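You operate a simulated robot arm through the tools that you are given. There is no shell and no other tool. Be economical: measure what you need, move in short steps, check, and stop when the job is done.

You are at the controls of a simulated robot arm. One attempt, no reset.

TASK
Swap the clamped block's loose grey tuft for the brown one, glued in.
Fine: same hole; the brown red-collared tuft from the small rack, glue from the blue box; the grey one into the rack's middle well; shut the box; the block stays clamped.

It is judged by the outcome, as a careful person would: the job done as asked, and still so three seconds after it is handed in. It fails if anything else is knocked over, pushed out of place, dropped, spilled or broken.

THE ROBOT
A 6-joint arm with a two-finger parallel gripper, fixed in place. Base frame: the origin is at the foot of the arm, x ahead of it, y to its left, z up; the work surface is at about z = 780. Readings come in mm, rad, newtons and seconds.
With the tool pointing down near the work surface it reaches from about 260 to 680 mm from the base axis. Its first joint turns from -1.152 to 1.152 rad. Payload 2.9 kg.
Tool frame: the origin (TCP) lies between the finger pads and is the grasp point; the fingertips stand 30 mm ahead of it; z points along the fingers, y is the line along which they close. The gripper opens to 110 mm. The fingers are 20 mm wide and 10 mm thick; the gripper's body (48 by 112 mm) begins 55 mm behind the TCP.
Orientation is that of the tool frame in the base frame, as a unit quaternion [x, y, z, w]. With the fingers straight down and closing along the base's y, the tool's x points along the base's -x, its y along +y and its z along -z.

THE INTERFACE
- The arm moves only by the tool drive_tool. Its argument "plan" is a list of rows, each an object of numbers (a shift or turn left out is 0, a gripper value left out holds the last): "tx", "ty", "tz": the shift along the tool's x, y, z in mm; "rx", "ry", "rz": the turn, a rotation vector about the tool's x, y, z in rad; "grip": the gripper command, from -1 (shut) to 1 (fully open), values between in proportion. In form: [{"tx": .., "ty": .., "tz": .., "rx": .., "ry": .., "rz": .., "grip": ..}, ...]. A call has 1 to 20 rows; each row shifts and turns the commanded pose from where the row before left it, along the tool's axes as they then stand. A row lasts 0.2 s, in which the tool goes at most 50 mm and 0.15 rad; a call with a longer step from one row to the next is refused whole, and so is a gripper value outside its range. A pose out of reach is approached as far as the arm can. The call stops where the force on the tool passes 40 N (or 10 N more than at its start, if that is more) or the arm is blocked; 0.2 s more then pass. Each finger travels about 108 mm/s and halts on what it meets, pressing with about 27 N; the grip force reading is that of the motor and also rises with nothing between the fingers. The clock runs only during rows and for 0.2 s after the last one: add rows that do not move to give the fingers time. The reply holds the time, the measured pose of the TCP, the force on the tool along the base axes, the opening and the grip force, in the units named above and with some noise, with the torque about the TCP (base axes, N m) and any sound that the robot's microphone picked up.
- Cameras (640 x 400 px; columns grow to the right, rows downward): "scene" is fixed at [62.8, 415.7, 1410.7]; the picture's right is [-0.85, -0.53, 0.00], its down [-0.24, 0.39, -0.89] and it looks along [0.47, -0.76, -0.46] (base axes); focal length 375 px, centre (320, 200). "wrist" rides on the gripper at [72, 17, -103] in the tool frame; the picture's right is [-0.23, 0.97, 0.00], its down [-0.76, -0.18, -0.62] and it looks along [-0.61, -0.14, 0.78] (tool axes); focal length 222 px, centre (320, 200). There is no depth. A picture from a camera that has moved, and an enlarged one, comes with that camera's place and axes in the base frame and with its lens. The place of the scene camera against the robot may be out by one fixed shift of up to 25 mm in any direction.
- snapshot(camera): a new picture of that camera. It takes no simulated time.
- inspect(camera, box): a new picture of the part [left, top, right, bottom] of that camera's present view, enlarged. It takes no simulated time.
- job_done(): hands the job in; it is judged then, once.

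Go step by step. Nothing tells you positions but the pictures and the camera data: compare them with the known pose of the tool, close in by small moves and look again before you grip or let go. The budget is 120 turns and 64 pictures, counting those below and the enlarged ones. Unless the task says otherwise, let go and move clear before handing in, and close with one line.

The tools are called after "Request:" as name(argument=value, ...) on one line, values as JSON. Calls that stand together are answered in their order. drive_tool: Moves the arm, as the interface text tells. Its arguments: {"type":"object","properties":{"plan":{"type":"array"}},"required":["plan"]} The other tools are called the same way: snapshot (camera) takes a picture; inspect (camera, box) takes an enlarged picture of a part of a camera's view; job_done () hands the job in.

At the start:

```text
clock: 0.0
eef_pos: [385.0, -19.4, 1113.6]
tool_rot: [0.0, 1.0, 0.0, 0.0]
wrist_force: [-0.3, -0.6, -0.7]
torque: [0.02, 0.01, 0.01]
finger_gap: 109.9
grip_force: 0.0
```

scene: 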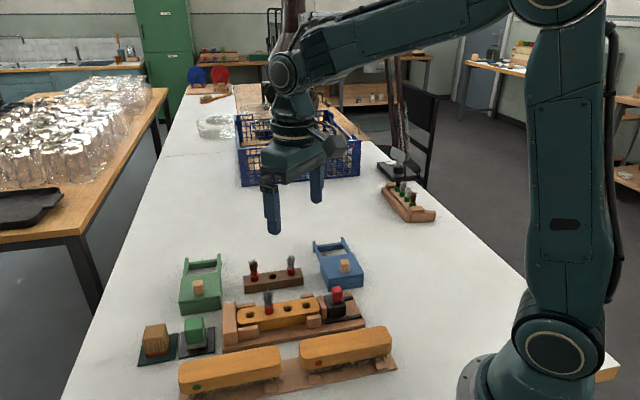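
wrist: 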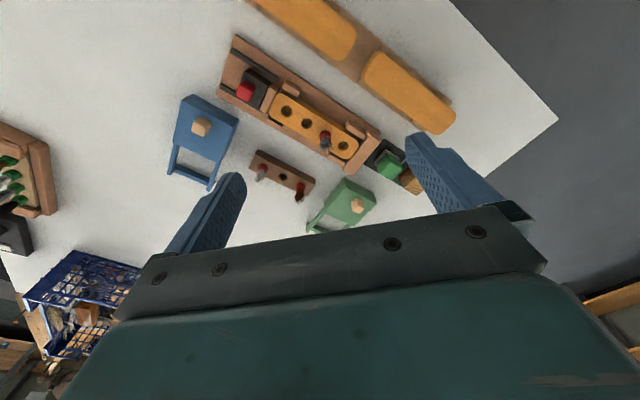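

I see a clamped yellow block with a tuft in one hole, a small dark rack with two tufts, and a blue and a green box. I'll look closer first.

Request:
inspect(camera="scene", box=[130, 220, 410, 400])

Request:
inspect(camera="wrist", box=[160, 20, 480, 240])

```text
2.22 times, centred on (270, 310) of scene
camera zoom: at [62.8, 415.7, 1410.7], right [-0.85, -0.53, 0.0], down [-0.24, 0.39, -0.89], along [0.47, -0.76, -0.46], focal length 834 px, centre (431, -44)
```

zoom: 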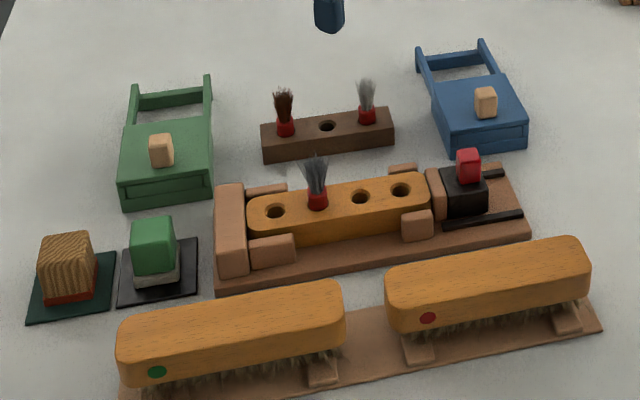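

```text
1.82 times, centred on (320, 130) of wrist
camera zoom: at [312.9, -2.6, 1218.1], right [0.23, 0.97, 0.0], down [0.76, -0.18, 0.62], along [0.61, -0.14, -0.78], focal length 404 px, centre (320, 327)
```

zoom: 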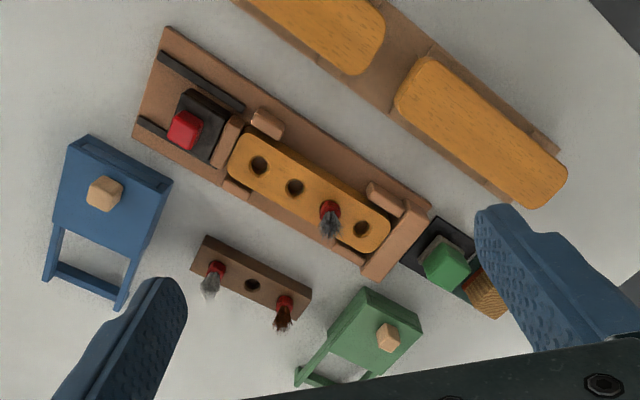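

Request:
drive_tool(plan=[{"tx": -18, "ty": -22, "tz": 22}, {"tx": -18, "ty": -22, "tz": 22}, {"tx": -18, "ty": -22, "tz": 22}, {"tx": -18, "ty": -22, "tz": 22}, {"rz": -0.13}, {"rz": -0.13}, {"rz": -0.13}, {"rz": -0.13}, {"rz": -0.13}, {"rz": -0.12}, {}])

Request:
snapshot(camera="wrist")

```text
clock: 2.4
eef_pos: [457.7, -107.5, 1025.3]
tool_rot: [-0.376, 0.927, 0.0, -0.001]
wrist_force: [0.4, -0.2, -0.4]
torque: [0.02, -0.01, 0.02]
finger_gap: 110.2
grip_force: 0.0
```

```text
59 pictures are left
camera wrist: at [393.5, -145.8, 1129.8], right [-0.52, 0.86, 0.0], down [0.67, 0.4, 0.62], along [0.53, 0.32, -0.78], focal length 222 px, centre (320, 200)
```

wrist: 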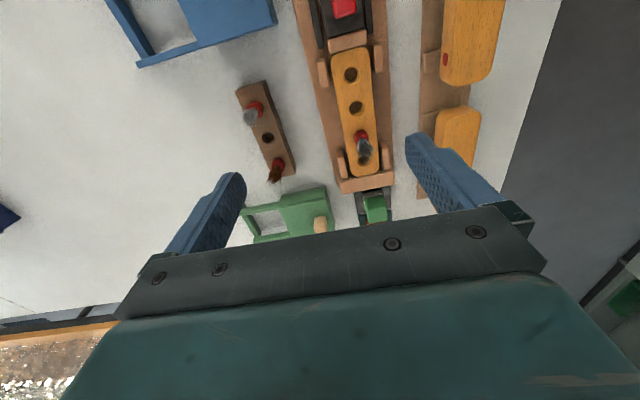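

Request:
drive_tool(plan=[{"tx": 32, "ty": -13.6, "tz": 10}, {"tx": 32, "ty": -13.6, "tz": 10}, {"tx": 32, "ty": -13.6, "tz": 10}, {"tx": 32, "ty": -13.6, "tz": 10}, {}])

Request:
snapshot(camera="wrist")

```text
clock: 3.6
eef_pos: [403.7, -235.3, 986.0]
tool_rot: [-0.377, 0.926, 0.0, -0.001]
wrist_force: [0.6, -0.3, 0.2]
torque: [-0.02, -0.02, 0.01]
finger_gap: 109.9
grip_force: 0.0
```

```text
58 pictures are left
camera wrist: at [339.8, -274.3, 1089.7], right [-0.52, 0.86, 0.0], down [0.67, 0.4, 0.62], along [0.53, 0.32, -0.78], focal length 222 px, centre (320, 200)
```

wrist: 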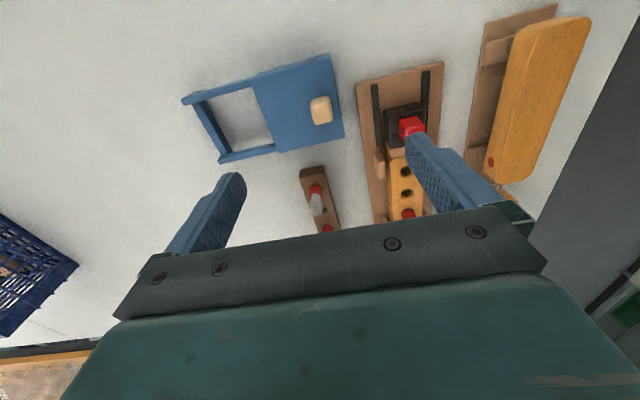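

Request:
inspect(camera="wrist", box=[170, 40, 450, 220])

Request:
inspect(camera="scene", box=[300, 225, 380, 295])

Request:
inspect(camera="scene", box=[220, 245, 370, 345])

```text
2.22 times, centred on (310, 130) of wrist
camera zoom: at [339.8, -274.3, 1089.7], right [-0.52, 0.86, 0.0], down [0.67, 0.4, 0.62], along [0.53, 0.32, -0.78], focal length 494 px, centre (342, 356)
```

zoom: 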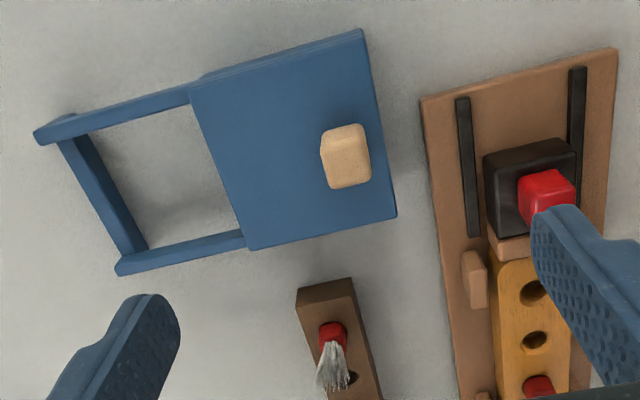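

```text
5.71 times, centred on (340, 260) of scene
camera zoom: at [62.8, 415.7, 1410.7], right [-0.85, -0.53, 0.0], down [-0.24, 0.39, -0.89], along [0.47, -0.76, -0.46], focal length 2145 px, centre (206, -143)
```

zoom: 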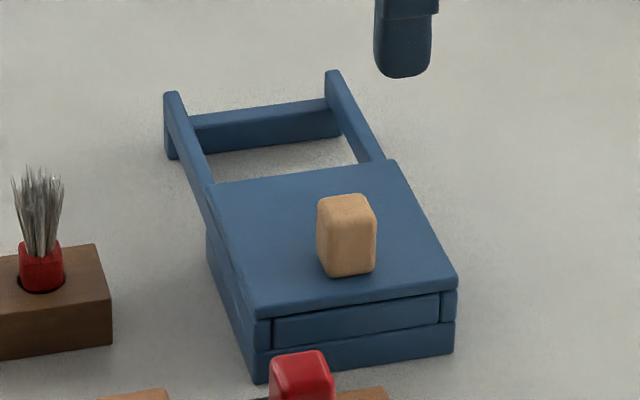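

```text
4.00 times, centred on (295, 295) of scene
camera zoom: at [62.8, 415.7, 1410.7], right [-0.85, -0.53, 0.0], down [-0.24, 0.39, -0.89], along [0.47, -0.76, -0.46], focal length 1501 px, centre (420, -180)
```

zoom: 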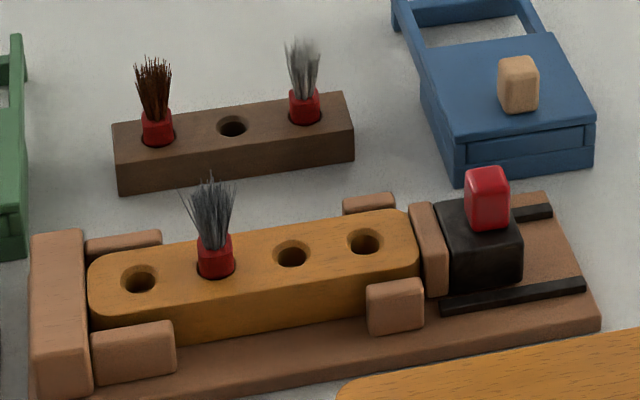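

Request:
drive_tool(plan=[{"tz": 25, "grip": 0.1}, {"tz": 25}, {"tz": 25}, {"tz": 21}, {}])

Request:
snapshot(camera="wrist")

Request:
inspect(camera="scene", box=[290, 200, 390, 300])

```text
clock: 4.8
eef_pos: [403.3, -234.4, 890.1]
tool_rot: [-0.376, 0.927, 0.0, 0.001]
wrist_force: [-0.1, 0.1, -0.7]
torque: [-0.03, -0.01, -0.01]
finger_gap: 60.7
grip_force: 0.1
```

```text
54 pictures are left
camera wrist: at [339.9, -273.4, 994.0], right [-0.52, 0.86, 0.0], down [0.67, 0.4, 0.62], along [0.53, 0.32, -0.78], focal length 222 px, centre (320, 200)
```

wrist: 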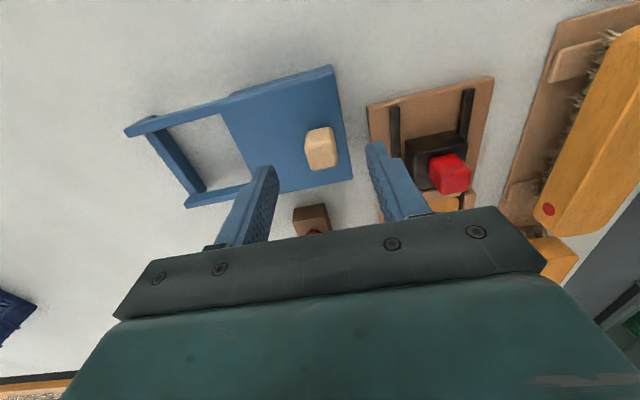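

```text
4.00 times, centred on (340, 250) of scene
camera zoom: at [62.8, 415.7, 1410.7], right [-0.85, -0.53, 0.0], down [-0.24, 0.39, -0.89], along [0.47, -0.76, -0.46], focal length 1501 px, centre (240, 0)
```

zoom: 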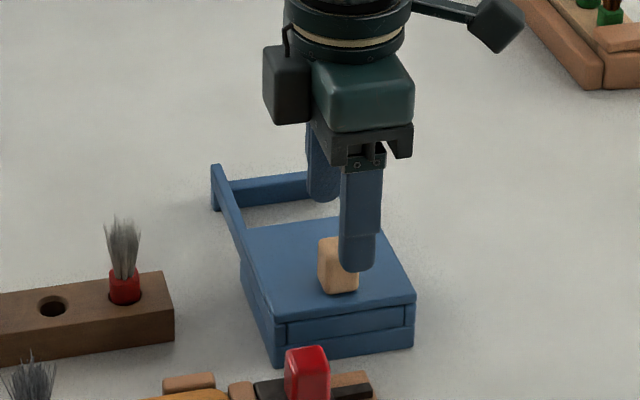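

Request:
drive_tool(plan=[{"tx": -3, "tz": 12}, {"tz": 10}, {}])

Request:
inspect(camera="scene", box=[310, 220, 380, 290])

Request:
inspect(camera="wrist", box=[200, 90, 440, 240])

```text
clock: 5.6
eef_pos: [405.0, -233.1, 867.9]
tool_rot: [-0.375, 0.927, -0.001, 0.0]
wrist_force: [0.0, 0.2, 0.0]
torque: [0.05, 0.0, -0.03]
finger_gap: 60.6
grip_force: 0.0
```

```text
5.71 times, centred on (345, 255) of scene
camera zoom: at [62.8, 415.7, 1410.7], right [-0.85, -0.53, 0.0], down [-0.24, 0.39, -0.89], along [0.47, -0.76, -0.46], focal length 2145 px, centre (177, -114)
```

zoom: 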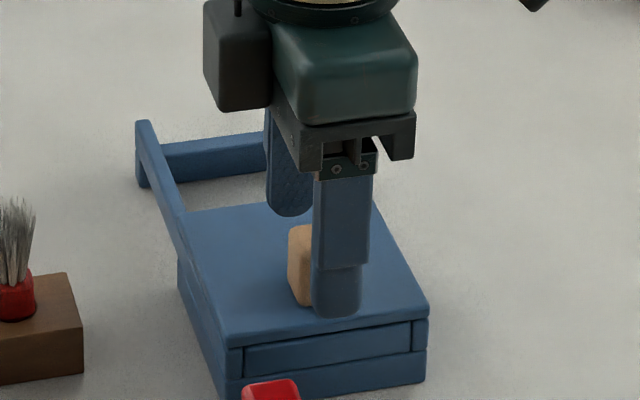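

```text
2.67 times, centred on (320, 165) of wrist
camera zoom: at [341.8, -271.9, 972.0], right [-0.52, 0.86, 0.0], down [0.67, 0.4, 0.62], along [0.53, 0.32, -0.78], focal length 592 px, centre (320, 293)
```

zoom: 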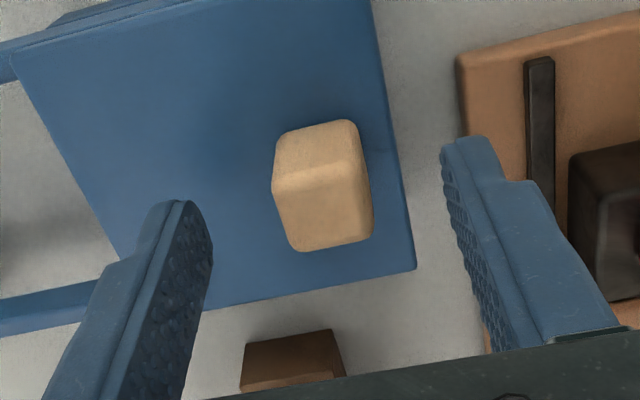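

Request:
drive_tool(plan=[{"tx": -1, "tz": 2, "grip": -0.2}, {"grip": -1}, {}, {}])

Request:
inspect(camera="wrist", box=[200, 90, 440, 240])

```text
clock: 6.6
eef_pos: [407.1, -232.6, 867.5]
tool_rot: [-0.376, 0.927, 0.0, 0.0]
wrist_force: [-1.1, -1.2, -0.3]
torque: [-0.05, 0.03, 0.43]
finger_gap: 21.5
grip_force: 45.1
```

```text
2.67 times, centred on (320, 165) of wrist
camera zoom: at [342.4, -271.3, 970.1], right [-0.52, 0.86, 0.0], down [0.67, 0.4, 0.62], along [0.53, 0.32, -0.78], focal length 592 px, centre (320, 293)
```

zoom: 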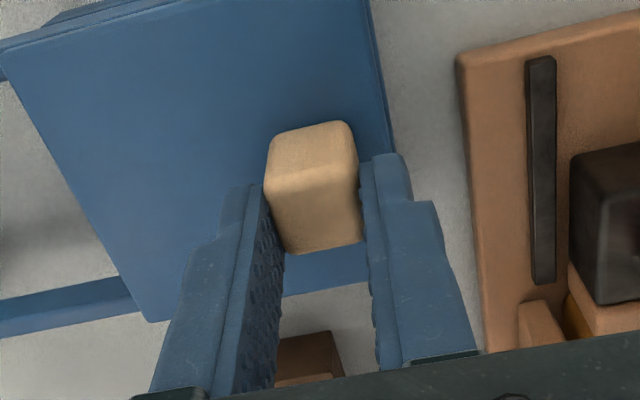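

Request:
drive_tool(plan=[{"ty": -8}, {"ty": -8}, {"ty": -8}, {"ty": -8}, {}])

Request:
snapshot(camera="scene")

```text
clock: 7.8
eef_pos: [428.7, -255.9, 867.1]
tool_rot: [-0.376, 0.927, 0.0, 0.001]
wrist_force: [1.1, 1.1, 2.3]
torque: [0.05, -0.01, 0.44]
finger_gap: 21.0
grip_force: 45.1
```

```text
49 pictures are left
```

scene: 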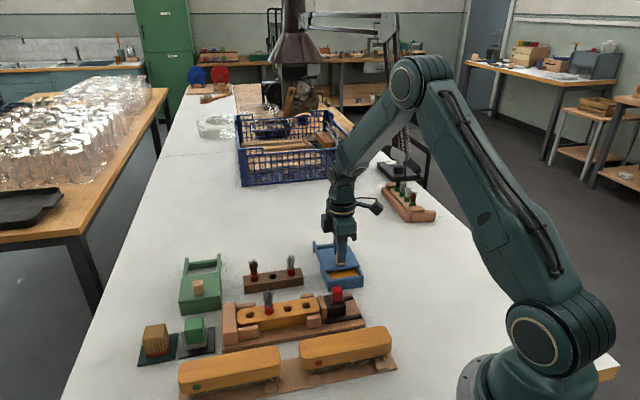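

The lid slides freely and glue shows. I continue sliding.

Request:
drive_tool(plan=[{"ty": -8}, {"ty": -8}, {"ty": -8}, {"ty": -6}, {}])

Request:
inspect(camera="scene", box=[300, 220, 380, 300])

```text
clock: 9.0
eef_pos: [450.2, -276.7, 867.2]
tool_rot: [-0.376, 0.927, 0.0, 0.0]
wrist_force: [4.1, 3.7, -1.4]
torque: [-0.08, 0.18, 0.39]
finger_gap: 21.2
grip_force: 45.0
```

```text
5.00 times, centred on (340, 260) of scene
camera zoom: at [62.9, 415.8, 1410.7], right [-0.85, -0.53, 0.0], down [-0.24, 0.39, -0.89], along [0.47, -0.76, -0.46], focal length 1877 px, centre (220, -100)
```

zoom: 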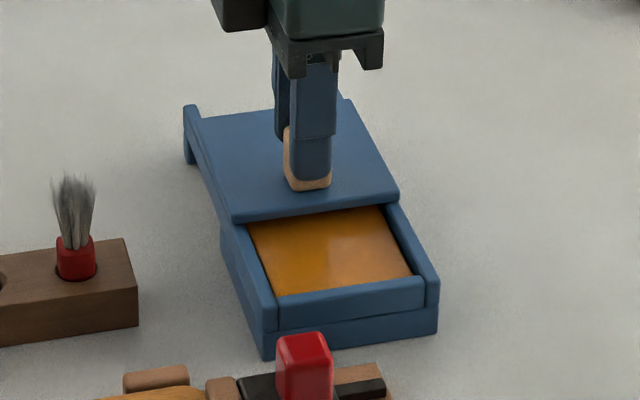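

Request:
drive_tool(plan=[{"grip": -0.3}, {"grip": 0.1}, {}, {"tz": -25}, {"tz": -25}, {"tz": -25}, {"tz": -25}, {"tx": -31, "ty": 27}, {"tx": -31, "ty": 27}, {"tx": -31, "ty": 27}, {"tx": -31, "ty": 27}, {"tx": -31, "ty": 27}, {"tx": -31, "ty": 27}, {}])

Request:
snapshot(camera="wrist")

Request:
snapshot(camera="scene")

```text
clock: 12.0
eef_pos: [469.4, -30.7, 966.2]
tool_rot: [-0.376, 0.927, 0.001, 0.0]
wrist_force: [0.6, 0.0, -0.5]
torque: [0.0, 0.01, -0.04]
finger_gap: 60.9
grip_force: 0.0
```

```text
47 pictures are left
camera wrist: at [406.3, -69.5, 1070.4], right [-0.51, 0.86, 0.0], down [0.67, 0.4, 0.62], along [0.53, 0.32, -0.78], focal length 222 px, centre (320, 200)
```

wrist: 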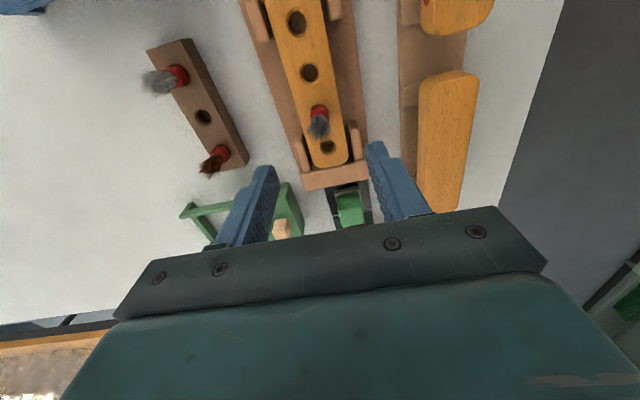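

```text
46 pictures are left
```

scene: 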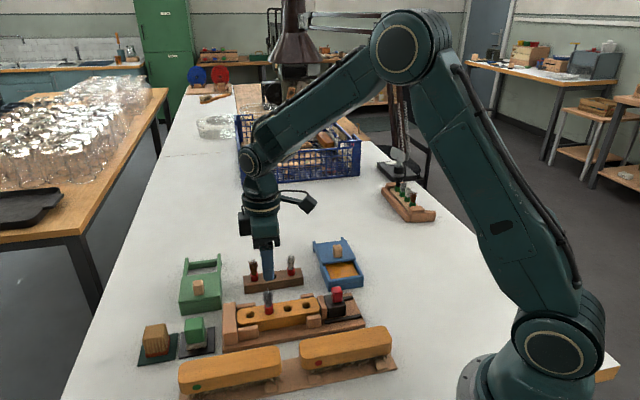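

Request:
inspect(camera="wrist", box=[130, 0, 370, 200])

```text
2.00 times, centred on (250, 100) of wrist
camera zoom: at [406.3, -69.5, 1070.4], right [-0.51, 0.86, 0.0], down [0.67, 0.4, 0.62], along [0.53, 0.32, -0.78], focal length 444 px, centre (460, 400)
```

zoom: 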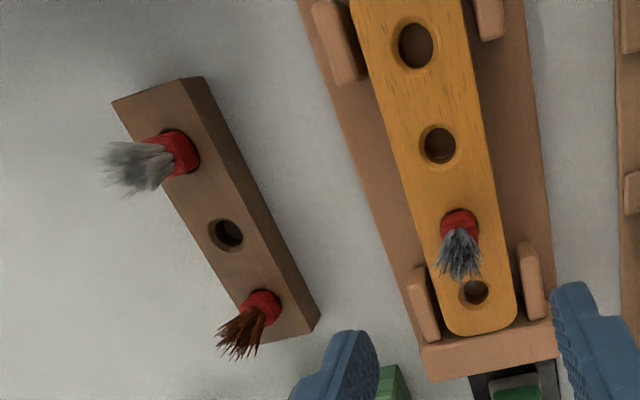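

Request:
drive_tool(plan=[{"tx": -2.9, "ty": -1.2, "tz": 25, "grip": -0.27}, {"tz": 25}, {"tz": 25}, {"tz": 10}, {}])

Request:
inspect(camera="wrist", box=[220, 60, 420, 240])

Request:
inspect(camera="scene", box=[220, 250, 330, 350])

```text
clock: 13.2
eef_pos: [471.6, -30.3, 880.7]
tool_rot: [-0.375, 0.927, 0.0, 0.0]
wrist_force: [0.3, 0.0, -0.4]
torque: [0.01, 0.02, -0.03]
finger_gap: 40.1
grip_force: 0.1
```

```text
2.22 times, centred on (320, 150) of wrist
camera zoom: at [408.3, -69.0, 984.7], right [-0.52, 0.86, 0.0], down [0.67, 0.4, 0.62], along [0.53, 0.32, -0.78], focal length 494 px, centre (320, 311)
```

zoom: 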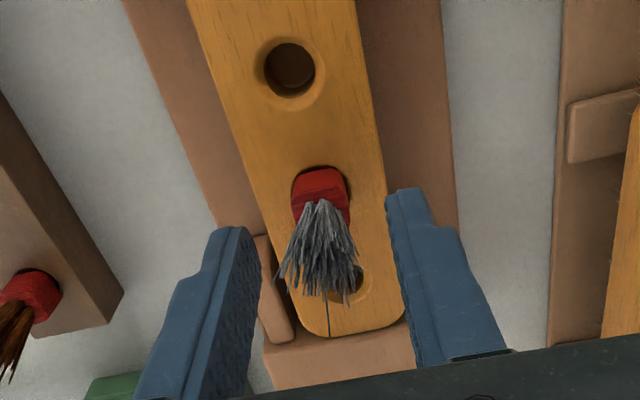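

```text
4.00 times, centred on (275, 300) of scene
camera zoom: at [62.8, 415.7, 1410.7], right [-0.85, -0.53, 0.0], down [-0.24, 0.39, -0.89], along [0.47, -0.76, -0.46], focal length 1501 px, centre (500, -200)
```

zoom: 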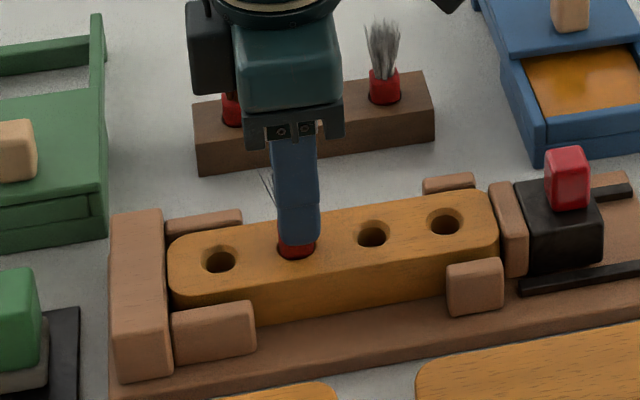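

Request:
drive_tool(plan=[{"tz": 10}, {"tz": 10}, {"tz": 5.5}, {}])

Request:
inspect(camera="scene", box=[230, 260, 320, 340])

Request:
inspect(camera="wrist", box=[220, 60, 420, 240])

```text
clock: 14.2
eef_pos: [473.2, -29.2, 856.1]
tool_rot: [-0.375, 0.927, 0.0, 0.0]
wrist_force: [0.3, 0.4, 0.4]
torque: [-0.01, 0.0, -0.02]
finger_gap: 40.0
grip_force: 0.1
```

```text
5.00 times, centred on (275, 300) of scene
camera zoom: at [62.8, 415.7, 1410.7], right [-0.85, -0.53, 0.0], down [-0.24, 0.39, -0.89], along [0.47, -0.76, -0.46], focal length 1877 px, centre (545, -300)
```

zoom: 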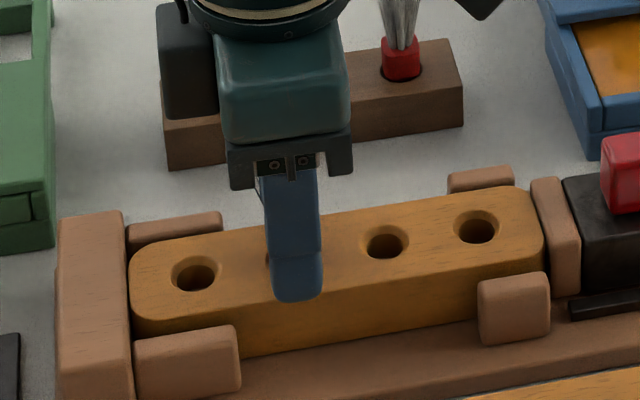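

```text
2.22 times, centred on (320, 150) of wrist
camera zoom: at [409.0, -68.9, 959.7], right [-0.52, 0.86, 0.0], down [0.67, 0.4, 0.62], along [0.53, 0.32, -0.78], focal length 494 px, centre (320, 311)
```

zoom: 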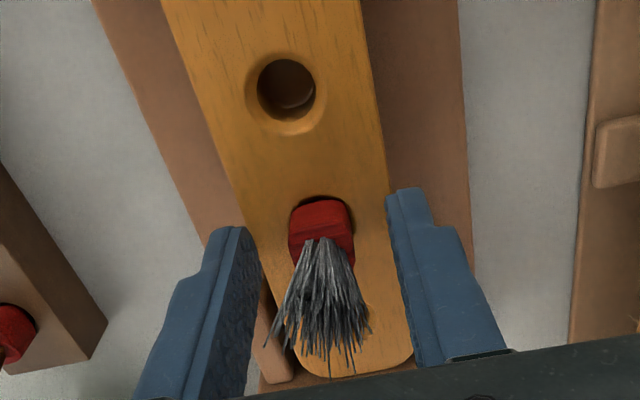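

Request:
drive_tool(plan=[{"grip": -0.6}, {"grip": -1}, {}, {}, {"tz": -5}, {"tz": -5}, {"tz": -10}, {"tz": -15}, {"tz": -15}, {"tz": -20}, {}])

Request:
inspect(camera="scene", box=[220, 220, 330, 330])

Request:
inspect(camera="wrist", box=[160, 60, 400, 240])

```text
clock: 16.6
eef_pos: [472.5, -29.3, 925.8]
tool_rot: [-0.376, 0.927, 0.0, 0.0]
wrist_force: [0.1, 0.4, 0.6]
torque: [0.0, -0.03, 0.04]
finger_gap: 16.4
grip_force: 26.7
```

```text
3.64 times, centred on (275, 275) of scene
camera zoom: at [62.7, 415.7, 1410.7], right [-0.85, -0.53, 0.0], down [-0.24, 0.39, -0.89], along [0.47, -0.76, -0.46], focal length 1365 px, centre (484, -73)
```

zoom: 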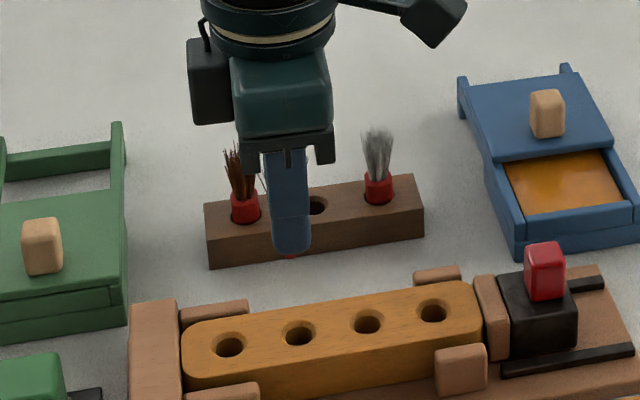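

```text
2.22 times, centred on (280, 150) of wrist
camera zoom: at [409.8, -68.6, 1029.4], right [-0.52, 0.86, 0.0], down [0.67, 0.4, 0.62], along [0.53, 0.32, -0.78], focal length 494 px, centre (409, 311)
```

zoom: 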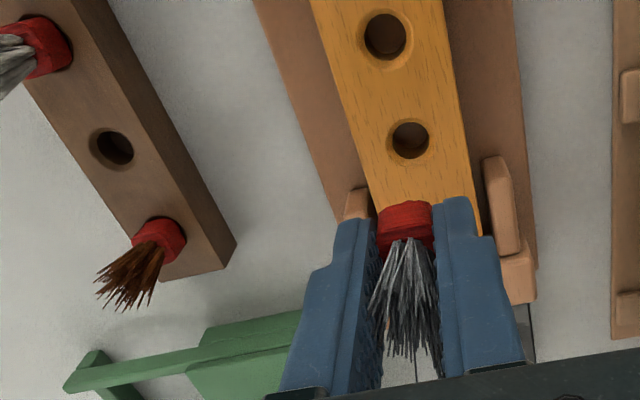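

Request:
drive_tool(plan=[{"tx": 4.3, "ty": -27.3}, {"tx": 4.3, "ty": -27.3}, {"tx": 4.3, "ty": -27.3}, {"tx": 4.3, "ty": -27.3}, {"tx": 4.3, "ty": -27.3}, {"tz": 15}, {"tz": 15}, {}])

Request:
inspect(camera="scene", box=[230, 210, 320, 310])

Request:
inspect(camera="wrist", box=[220, 60, 420, 240])

```text
clock: 18.4
eef_pos: [552.4, -143.1, 894.4]
tool_rot: [-0.375, 0.927, 0.0, 0.0]
wrist_force: [0.2, -0.4, -0.2]
torque: [-0.01, 0.02, -0.03]
finger_gap: 16.4
grip_force: 26.6
```

```text
4.00 times, centred on (275, 260) of scene
camera zoom: at [62.8, 415.7, 1410.7], right [-0.85, -0.53, 0.0], down [-0.24, 0.39, -0.89], along [0.47, -0.76, -0.46], focal length 1501 px, centre (500, -40)
```

zoom: 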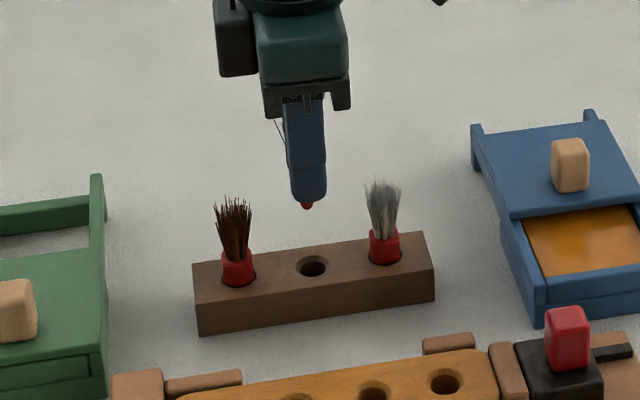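

```text
2.22 times, centred on (320, 150) of wrist
camera zoom: at [488.6, -182.0, 998.8], right [-0.52, 0.86, 0.0], down [0.67, 0.4, 0.62], along [0.53, 0.32, -0.78], focal length 494 px, centre (320, 311)
```

zoom: 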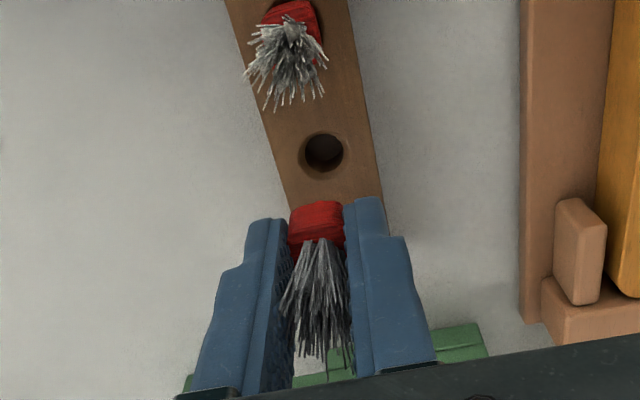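

Request:
drive_tool(plan=[{"tx": 0.7, "tz": 12}, {"tz": 12}, {"tz": 6}, {"tz": 6}, {}])

Request:
inspect(camera="scene", box=[240, 230, 310, 300])

Request:
inspect(camera="wrist", box=[260, 110, 380, 200])

```text
clock: 19.6
eef_pos: [551.6, -142.7, 860.7]
tool_rot: [-0.375, 0.927, 0.0, -0.001]
wrist_force: [-0.6, -0.8, -0.5]
torque: [0.01, -0.02, 0.03]
finger_gap: 16.6
grip_force: 27.2
```

```text
5.71 times, centred on (275, 265) of scene
camera zoom: at [62.8, 415.7, 1410.7], right [-0.85, -0.53, 0.0], down [-0.24, 0.39, -0.89], along [0.47, -0.76, -0.46], focal length 2145 px, centre (577, -171)
```

zoom: 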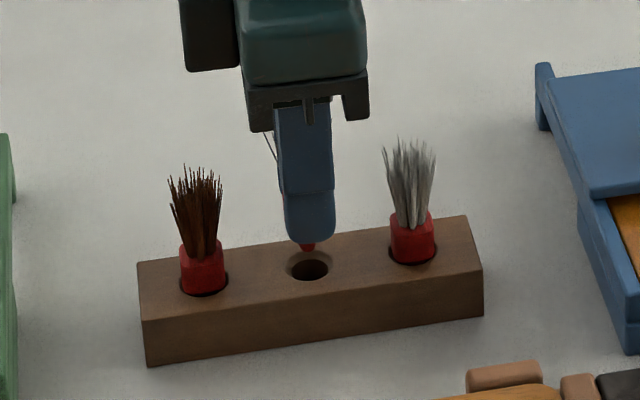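

```text
4.44 times, centred on (320, 155) of wrist
camera zoom: at [488.1, -182.3, 963.7], right [-0.52, 0.86, 0.0], down [0.67, 0.4, 0.62], along [0.53, 0.32, -0.78], focal length 987 px, centre (320, 400)
```

zoom: 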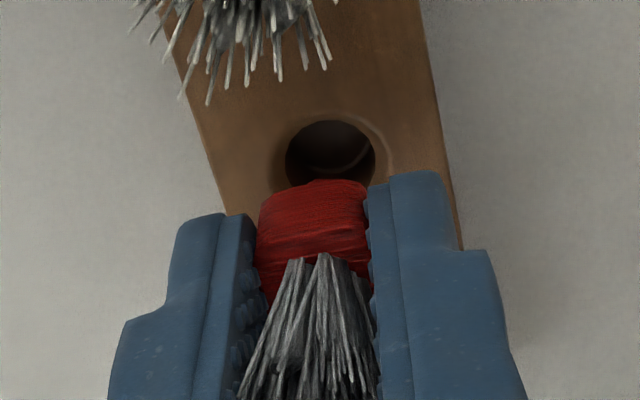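

Request:
drive_tool(plan=[{"tx": 1, "ty": 1}, {"tz": 4}, {"tz": 4}, {"tz": 3}, {}])

Request:
inspect(camera="scene", box=[240, 230, 310, 300])

Request:
inspect(camera="wrist", box=[260, 110, 380, 200])

```text
clock: 20.8
eef_pos: [551.3, -143.3, 848.6]
tool_rot: [-0.376, 0.927, 0.0, 0.0]
wrist_force: [-0.4, -0.1, -1.4]
torque: [-0.01, 0.03, -0.04]
finger_gap: 16.5
grip_force: 26.9
```

```text
5.71 times, centred on (275, 265) of scene
camera zoom: at [62.8, 415.7, 1410.7], right [-0.85, -0.53, 0.0], down [-0.24, 0.39, -0.89], along [0.47, -0.76, -0.46], focal length 2145 px, centre (577, -171)
```

zoom: 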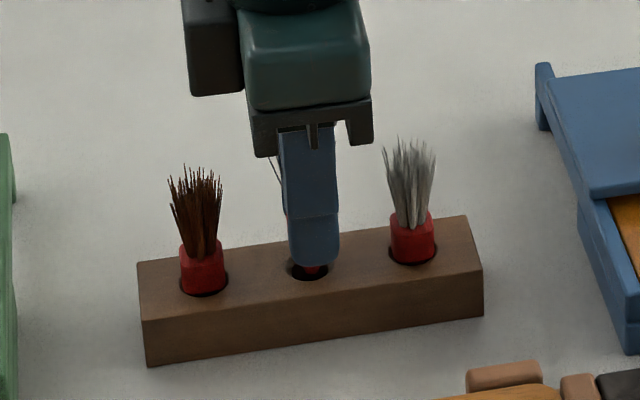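

```text
4.44 times, centred on (320, 155) of wrist
camera zoom: at [486.7, -182.2, 952.5], right [-0.52, 0.86, 0.0], down [0.67, 0.4, 0.62], along [0.53, 0.32, -0.78], focal length 987 px, centre (320, 400)
```

zoom: 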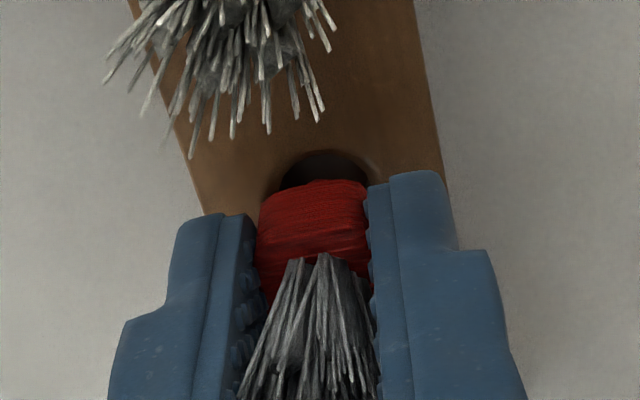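

Request:
drive_tool(plan=[{"tz": 3}, {"tz": 3}, {"tz": 2}, {}])

Request:
inspect(camera="scene", box=[240, 230, 310, 300])

```text
clock: 21.8
eef_pos: [551.2, -142.2, 840.4]
tool_rot: [-0.375, 0.927, 0.0, 0.001]
wrist_force: [0.0, 0.2, -0.1]
torque: [0.0, 0.02, 0.01]
finger_gap: 16.5
grip_force: 27.1
```

```text
5.71 times, centred on (275, 265) of scene
camera zoom: at [62.8, 415.7, 1410.7], right [-0.85, -0.53, 0.0], down [-0.24, 0.39, -0.89], along [0.47, -0.76, -0.46], focal length 2145 px, centre (577, -171)
```

zoom: 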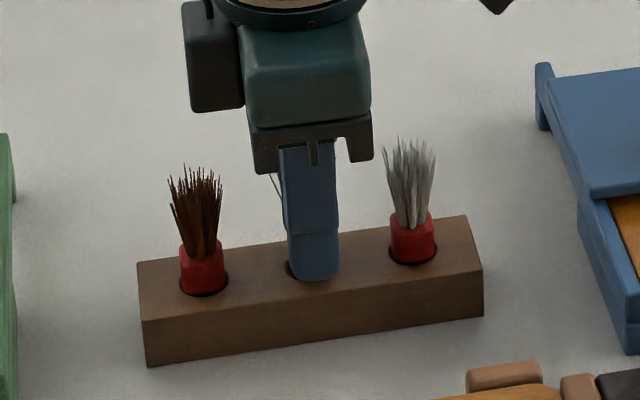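

Request:
drive_tool(plan=[{"tz": 1}, {"tz": 1}, {"tz": 1}, {}])

```text
clock: 22.8
eef_pos: [549.8, -143.6, 838.5]
tool_rot: [-0.376, 0.927, 0.0, 0.0]
wrist_force: [-4.2, 0.5, 10.0]
torque: [0.03, 0.14, -0.02]
finger_gap: 16.4
grip_force: 27.1
```

Request:
drive_tool(plan=[{"tz": -0.8}, {"grip": -0.6}, {"grip": -0.3}, {}, {"tz": -15}, {"tz": -25}, {"tz": -25}, {}])

Request:
inspect(camera="scene", box=[240, 220, 320, 300])

Request:
snapshot(camera="wrist")

```text
clock: 24.6
eef_pos: [550.3, -143.8, 905.0]
tool_rot: [-0.375, 0.927, 0.0, 0.0]
wrist_force: [0.2, -0.7, -0.5]
torque: [0.0, 0.01, -0.03]
finger_gap: 38.2
grip_force: 0.2
```

```text
5.00 times, centred on (280, 260) of scene
camera zoom: at [62.7, 415.7, 1410.7], right [-0.85, -0.53, 0.0], down [-0.24, 0.39, -0.89], along [0.47, -0.76, -0.46], focal length 1877 px, centre (520, -100)
```

zoom: 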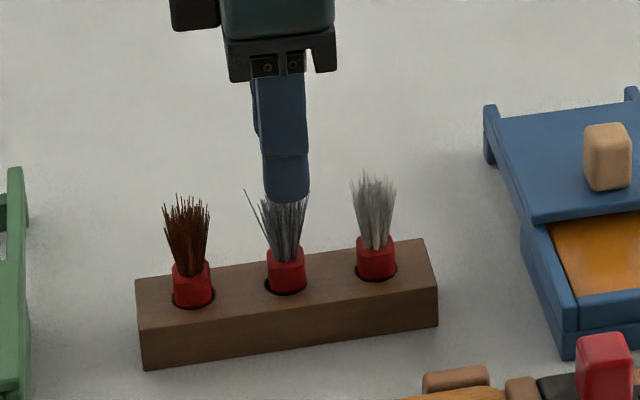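

```text
30 pictures are left
camera wrist: at [486.8, -182.7, 1007.1], right [-0.52, 0.86, 0.0], down [0.67, 0.4, 0.62], along [0.53, 0.32, -0.78], focal length 222 px, centre (320, 200)
```

wrist: 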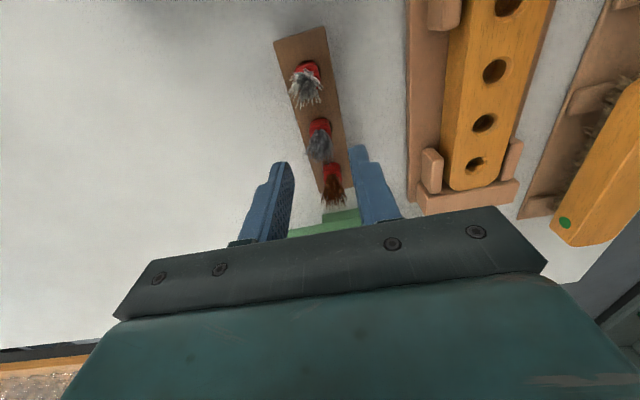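

Request:
drive_tool(plan=[{"tx": -23.3, "ty": -0.7}, {"tx": -23.3, "ty": -0.7}, {"tz": 15}, {}])

Request:
inspect(camera="wrist", box=[240, 80, 400, 200])

Request:
inspect(camera="scene", box=[220, 220, 310, 300])

```text
clock: 25.6
eef_pos: [585.1, -112.2, 889.0]
tool_rot: [-0.375, 0.927, -0.001, 0.0]
wrist_force: [0.9, 0.4, -0.2]
torque: [-0.01, 0.0, -0.01]
finger_gap: 38.3
grip_force: 0.0
```

```text
3.33 times, centred on (320, 140) of wrist
camera zoom: at [521.3, -150.5, 991.7], right [-0.52, 0.86, 0.0], down [0.67, 0.4, 0.62], along [0.53, 0.32, -0.78], focal length 740 px, centre (320, 400)
```

zoom: 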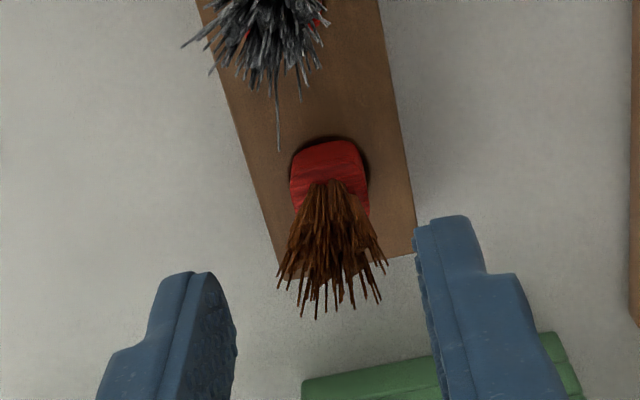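

```text
5.00 times, centred on (265, 260) of scene
camera zoom: at [62.7, 415.7, 1410.7], right [-0.85, -0.53, 0.0], down [-0.24, 0.39, -0.89], along [0.47, -0.76, -0.46], focal length 1877 px, centre (595, -100)
```

zoom: 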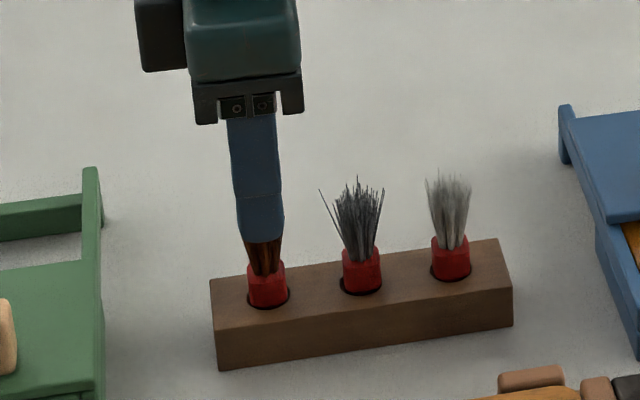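

Request:
drive_tool(plan=[{"tx": 1.6, "ty": 2.8}, {"tz": 10}, {"tz": 10}, {"tz": 10}, {}])

Request:
inspect(camera="wrist", box=[240, 100, 400, 220])

```text
clock: 26.8
eef_pos: [581.5, -111.3, 859.2]
tool_rot: [-0.375, 0.927, 0.0, 0.0]
wrist_force: [-0.4, 0.4, 0.0]
torque: [0.0, -0.01, -0.02]
finger_gap: 38.6
grip_force: 0.0
```

```text
3.33 times, centred on (320, 160) of wrist
camera zoom: at [517.6, -149.8, 962.0], right [-0.52, 0.86, 0.0], down [0.67, 0.4, 0.62], along [0.53, 0.32, -0.78], focal length 740 px, centre (320, 333)
```

zoom: 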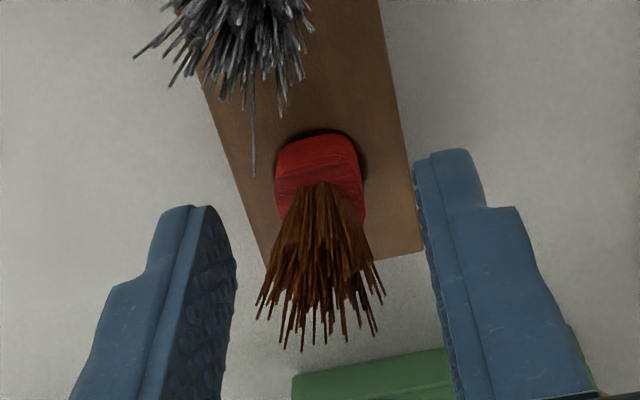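

Request:
drive_tool(plan=[{"tx": -1, "ty": 0.4, "tz": 7}, {"tz": 7}, {"tz": 5}, {}, {"grip": -0.5}, {"grip": -0.8}, {"grip": -1}, {}, {}])

Request:
inspect(camera="wrist", box=[240, 100, 400, 220])

```text
clock: 28.8
eef_pos: [582.0, -109.7, 840.6]
tool_rot: [-0.376, 0.927, 0.0, 0.0]
wrist_force: [-0.7, 0.0, -0.5]
torque: [-0.03, -0.04, 0.03]
finger_gap: 16.3
grip_force: 26.6
```

```text
3.33 times, centred on (320, 160) of wrist
camera zoom: at [518.3, -148.7, 943.3], right [-0.52, 0.86, 0.0], down [0.67, 0.4, 0.62], along [0.53, 0.32, -0.78], focal length 740 px, centre (320, 333)
```

zoom: 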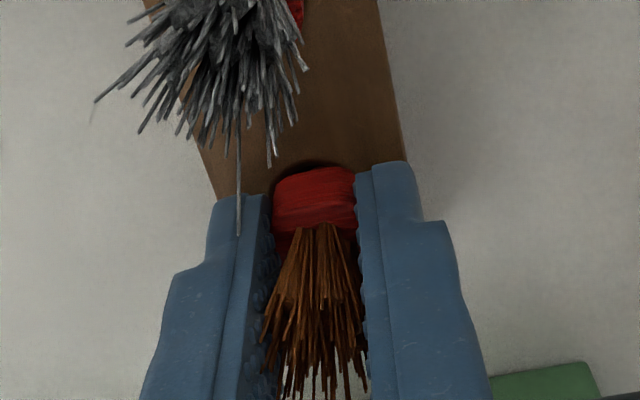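

Request:
drive_tool(plan=[{"tz": -5}, {"tz": -10}, {"tz": -15}, {"tz": -25}, {"tz": -25}, {"tx": 36.6, "ty": 3.45}, {"tx": 36.6, "ty": 3.45}, {"tx": 36.6, "ty": 3.45}, {"tx": 36.6, "ty": 3.45}, {"tx": 36.6, "ty": 3.45}, {"tx": 36.6, "ty": 3.45}, {}])

Request:
inspect(camera="wrist", box=[180, 50, 420, 230])

Request:
inspect(camera="scene", box=[240, 210, 380, 310])

```text
clock: 31.4
eef_pos: [409.0, -247.2, 919.8]
tool_rot: [-0.375, 0.927, 0.0, 0.0]
wrist_force: [0.5, 1.0, 0.2]
torque: [0.01, -0.01, 0.0]
finger_gap: 16.4
grip_force: 27.2
```

```text
2.22 times, centred on (300, 140) of wrist
camera zoom: at [346.0, -286.7, 1023.7], right [-0.52, 0.86, 0.0], down [0.67, 0.4, 0.62], along [0.53, 0.32, -0.78], focal length 494 px, centre (364, 333)
```

zoom: 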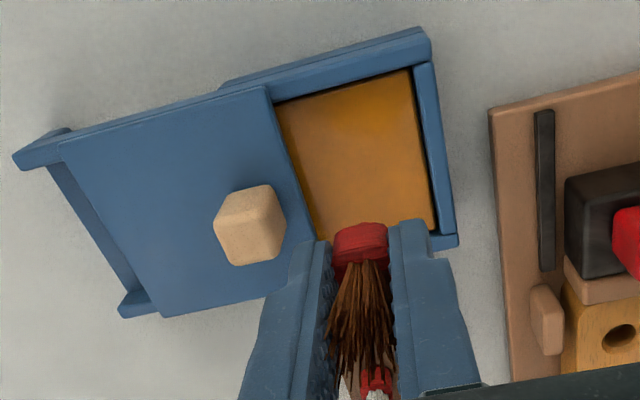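

```text
4.00 times, centred on (310, 260) of scene
camera zoom: at [62.8, 415.7, 1410.7], right [-0.85, -0.53, 0.0], down [-0.24, 0.39, -0.89], along [0.47, -0.76, -0.46], focal length 1501 px, centre (360, -40)
```

zoom: 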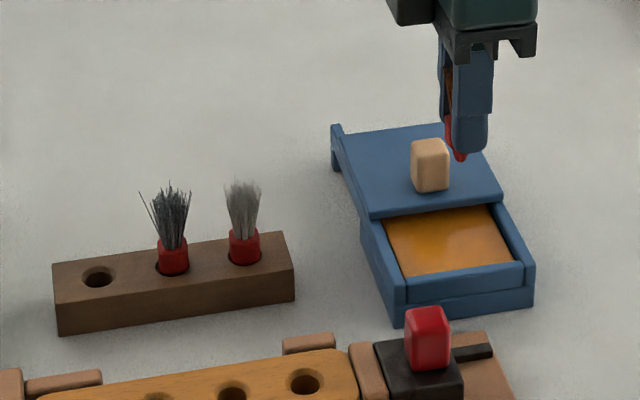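

Request:
drive_tool(plan=[{"tz": 15}, {"tz": 15}, {"tz": 15}, {"tz": 8}, {"tz": 5}, {}])

Request:
inspect(camera="scene", box=[310, 220, 390, 300])

Request:
inspect(camera="wrist", box=[240, 90, 400, 210])

```text
clock: 32.8
eef_pos: [410.6, -248.3, 861.7]
tool_rot: [-0.375, 0.927, 0.001, 0.0]
wrist_force: [0.7, 0.3, -0.5]
torque: [0.02, 0.04, -0.04]
finger_gap: 16.3
grip_force: 27.3
```

```text
5.00 times, centred on (350, 260) of scene
camera zoom: at [62.8, 415.7, 1410.7], right [-0.85, -0.53, 0.0], down [-0.24, 0.39, -0.89], along [0.47, -0.76, -0.46], focal length 1877 px, centre (170, -100)
```

zoom: 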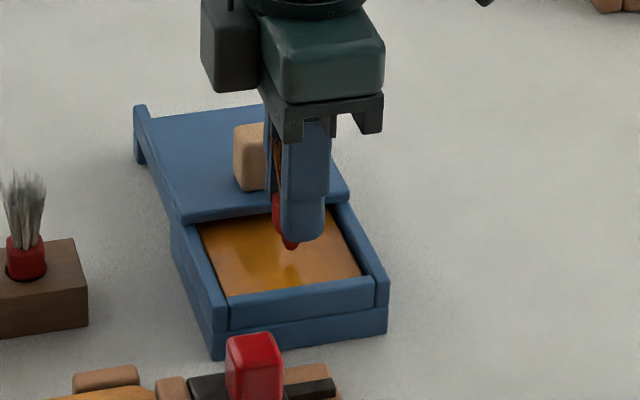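

```text
3.33 times, centred on (320, 150) of wrist
camera zoom: at [346.2, -286.5, 965.3], right [-0.52, 0.86, 0.0], down [0.67, 0.4, 0.62], along [0.53, 0.32, -0.78], focal length 740 px, centre (320, 367)
```

zoom: 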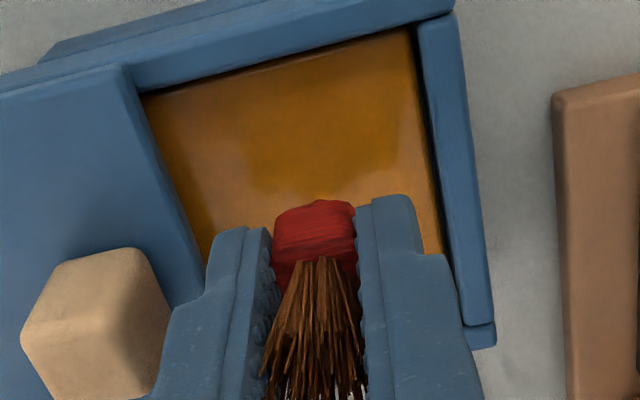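

Request:
drive_tool(plan=[{"tz": 3}, {"tz": 3}, {"tz": 3}, {"tz": 2}, {}])

Request:
inspect(camera="scene", box=[320, 240, 380, 290])

```text
clock: 34.0
eef_pos: [410.0, -248.9, 850.9]
tool_rot: [-0.375, 0.927, -0.002, 0.001]
wrist_force: [-2.1, 1.7, 23.0]
torque: [0.11, 0.06, -0.01]
finger_gap: 16.3
grip_force: 27.1
```

```text
8.00 times, centred on (350, 265) of scene
camera zoom: at [62.4, 415.9, 1410.7], right [-0.85, -0.53, 0.0], down [-0.24, 0.39, -0.89], along [0.47, -0.76, -0.46], focal length 3002 px, centre (80, -320)
```

zoom: 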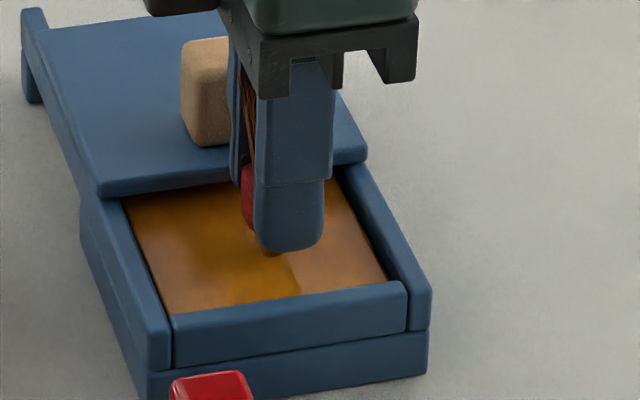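

Request:
drive_tool(plan=[{"tz": -2}, {}, {"tz": -8}, {"tz": -15}, {"tz": -20}, {"tz": -25}, {}])

Request:
inspect(camera="scene", box=[320, 210, 390, 270])

Request:
inspect(camera="wrist", box=[240, 90, 400, 210])

```text
clock: 35.6
eef_pos: [410.1, -248.0, 920.7]
tool_rot: [-0.375, 0.927, 0.0, 0.0]
wrist_force: [0.4, 0.8, 0.1]
torque: [-0.04, 0.0, -0.01]
finger_gap: 16.5
grip_force: 26.9
```

```text
6.67 times, centred on (355, 240) of scene
camera zoom: at [62.7, 415.7, 1410.7], right [-0.85, -0.53, 0.0], down [-0.24, 0.39, -0.89], along [0.47, -0.76, -0.46], focal length 2502 px, centre (87, -67)
```

zoom: 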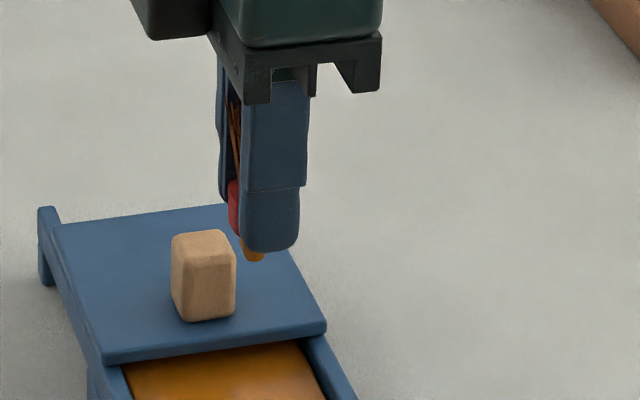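

```text
3.33 times, centred on (320, 150) of wrist
camera zoom: at [346.4, -287.1, 1024.7], right [-0.52, 0.86, 0.0], down [0.67, 0.4, 0.62], along [0.53, 0.32, -0.78], focal length 740 px, centre (320, 367)
```

zoom: 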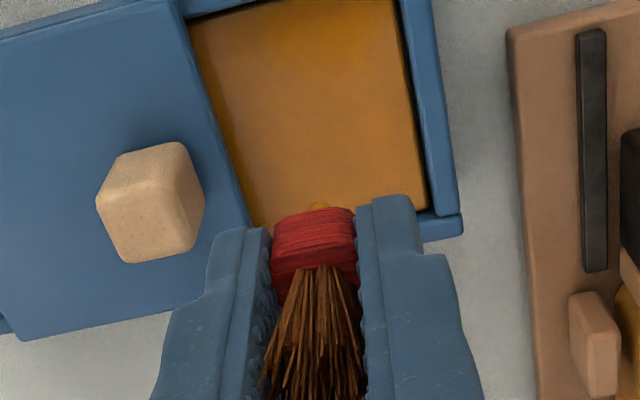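

Request:
drive_tool(plan=[{"tz": -15}, {"tx": -32.9, "ty": 18.93}, {"tx": -32.9, "ty": 18.93}, {"tx": -32.9, "ty": 18.93}, {"tx": -32.9, "ty": 18.93}, {"tx": -32.9, "ty": 18.93}, {"tx": -32.8, "ty": 18.93}, {"tz": 15}, {"tz": 20}, {"tz": 10}, {}])

Request:
inspect(camera="wrist", box=[240, 90, 400, 210])

Request:
inspect(camera="scene", box=[230, 250, 320, 330])

```text
clock: 38.0
eef_pos: [474.4, -28.1, 891.1]
tool_rot: [-0.375, 0.927, 0.0, 0.0]
wrist_force: [0.0, 0.1, -0.4]
torque: [0.0, 0.01, 0.0]
finger_gap: 16.6
grip_force: 26.8
```

```text
3.33 times, centred on (320, 150) of wrist
camera zoom: at [409.9, -67.8, 994.1], right [-0.52, 0.86, 0.0], down [0.67, 0.4, 0.62], along [0.53, 0.32, -0.78], focal length 740 px, centre (320, 367)
```

zoom: 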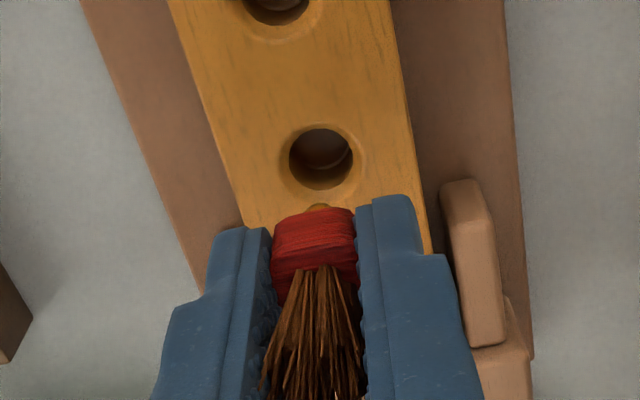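

```text
5.00 times, centred on (275, 290) of scene
camera zoom: at [62.8, 415.7, 1410.7], right [-0.85, -0.53, 0.0], down [-0.24, 0.39, -0.89], along [0.47, -0.76, -0.46], focal length 1877 px, centre (545, -250)
```

zoom: 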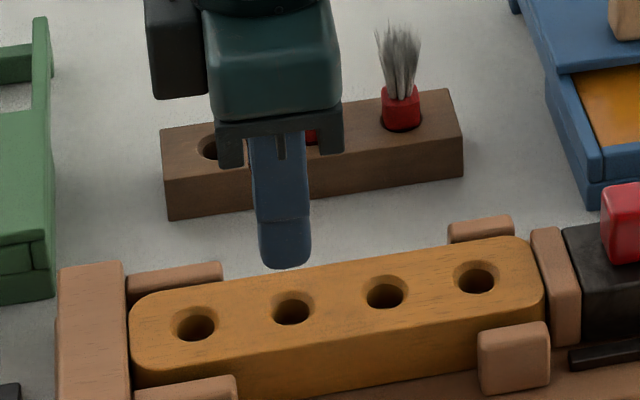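

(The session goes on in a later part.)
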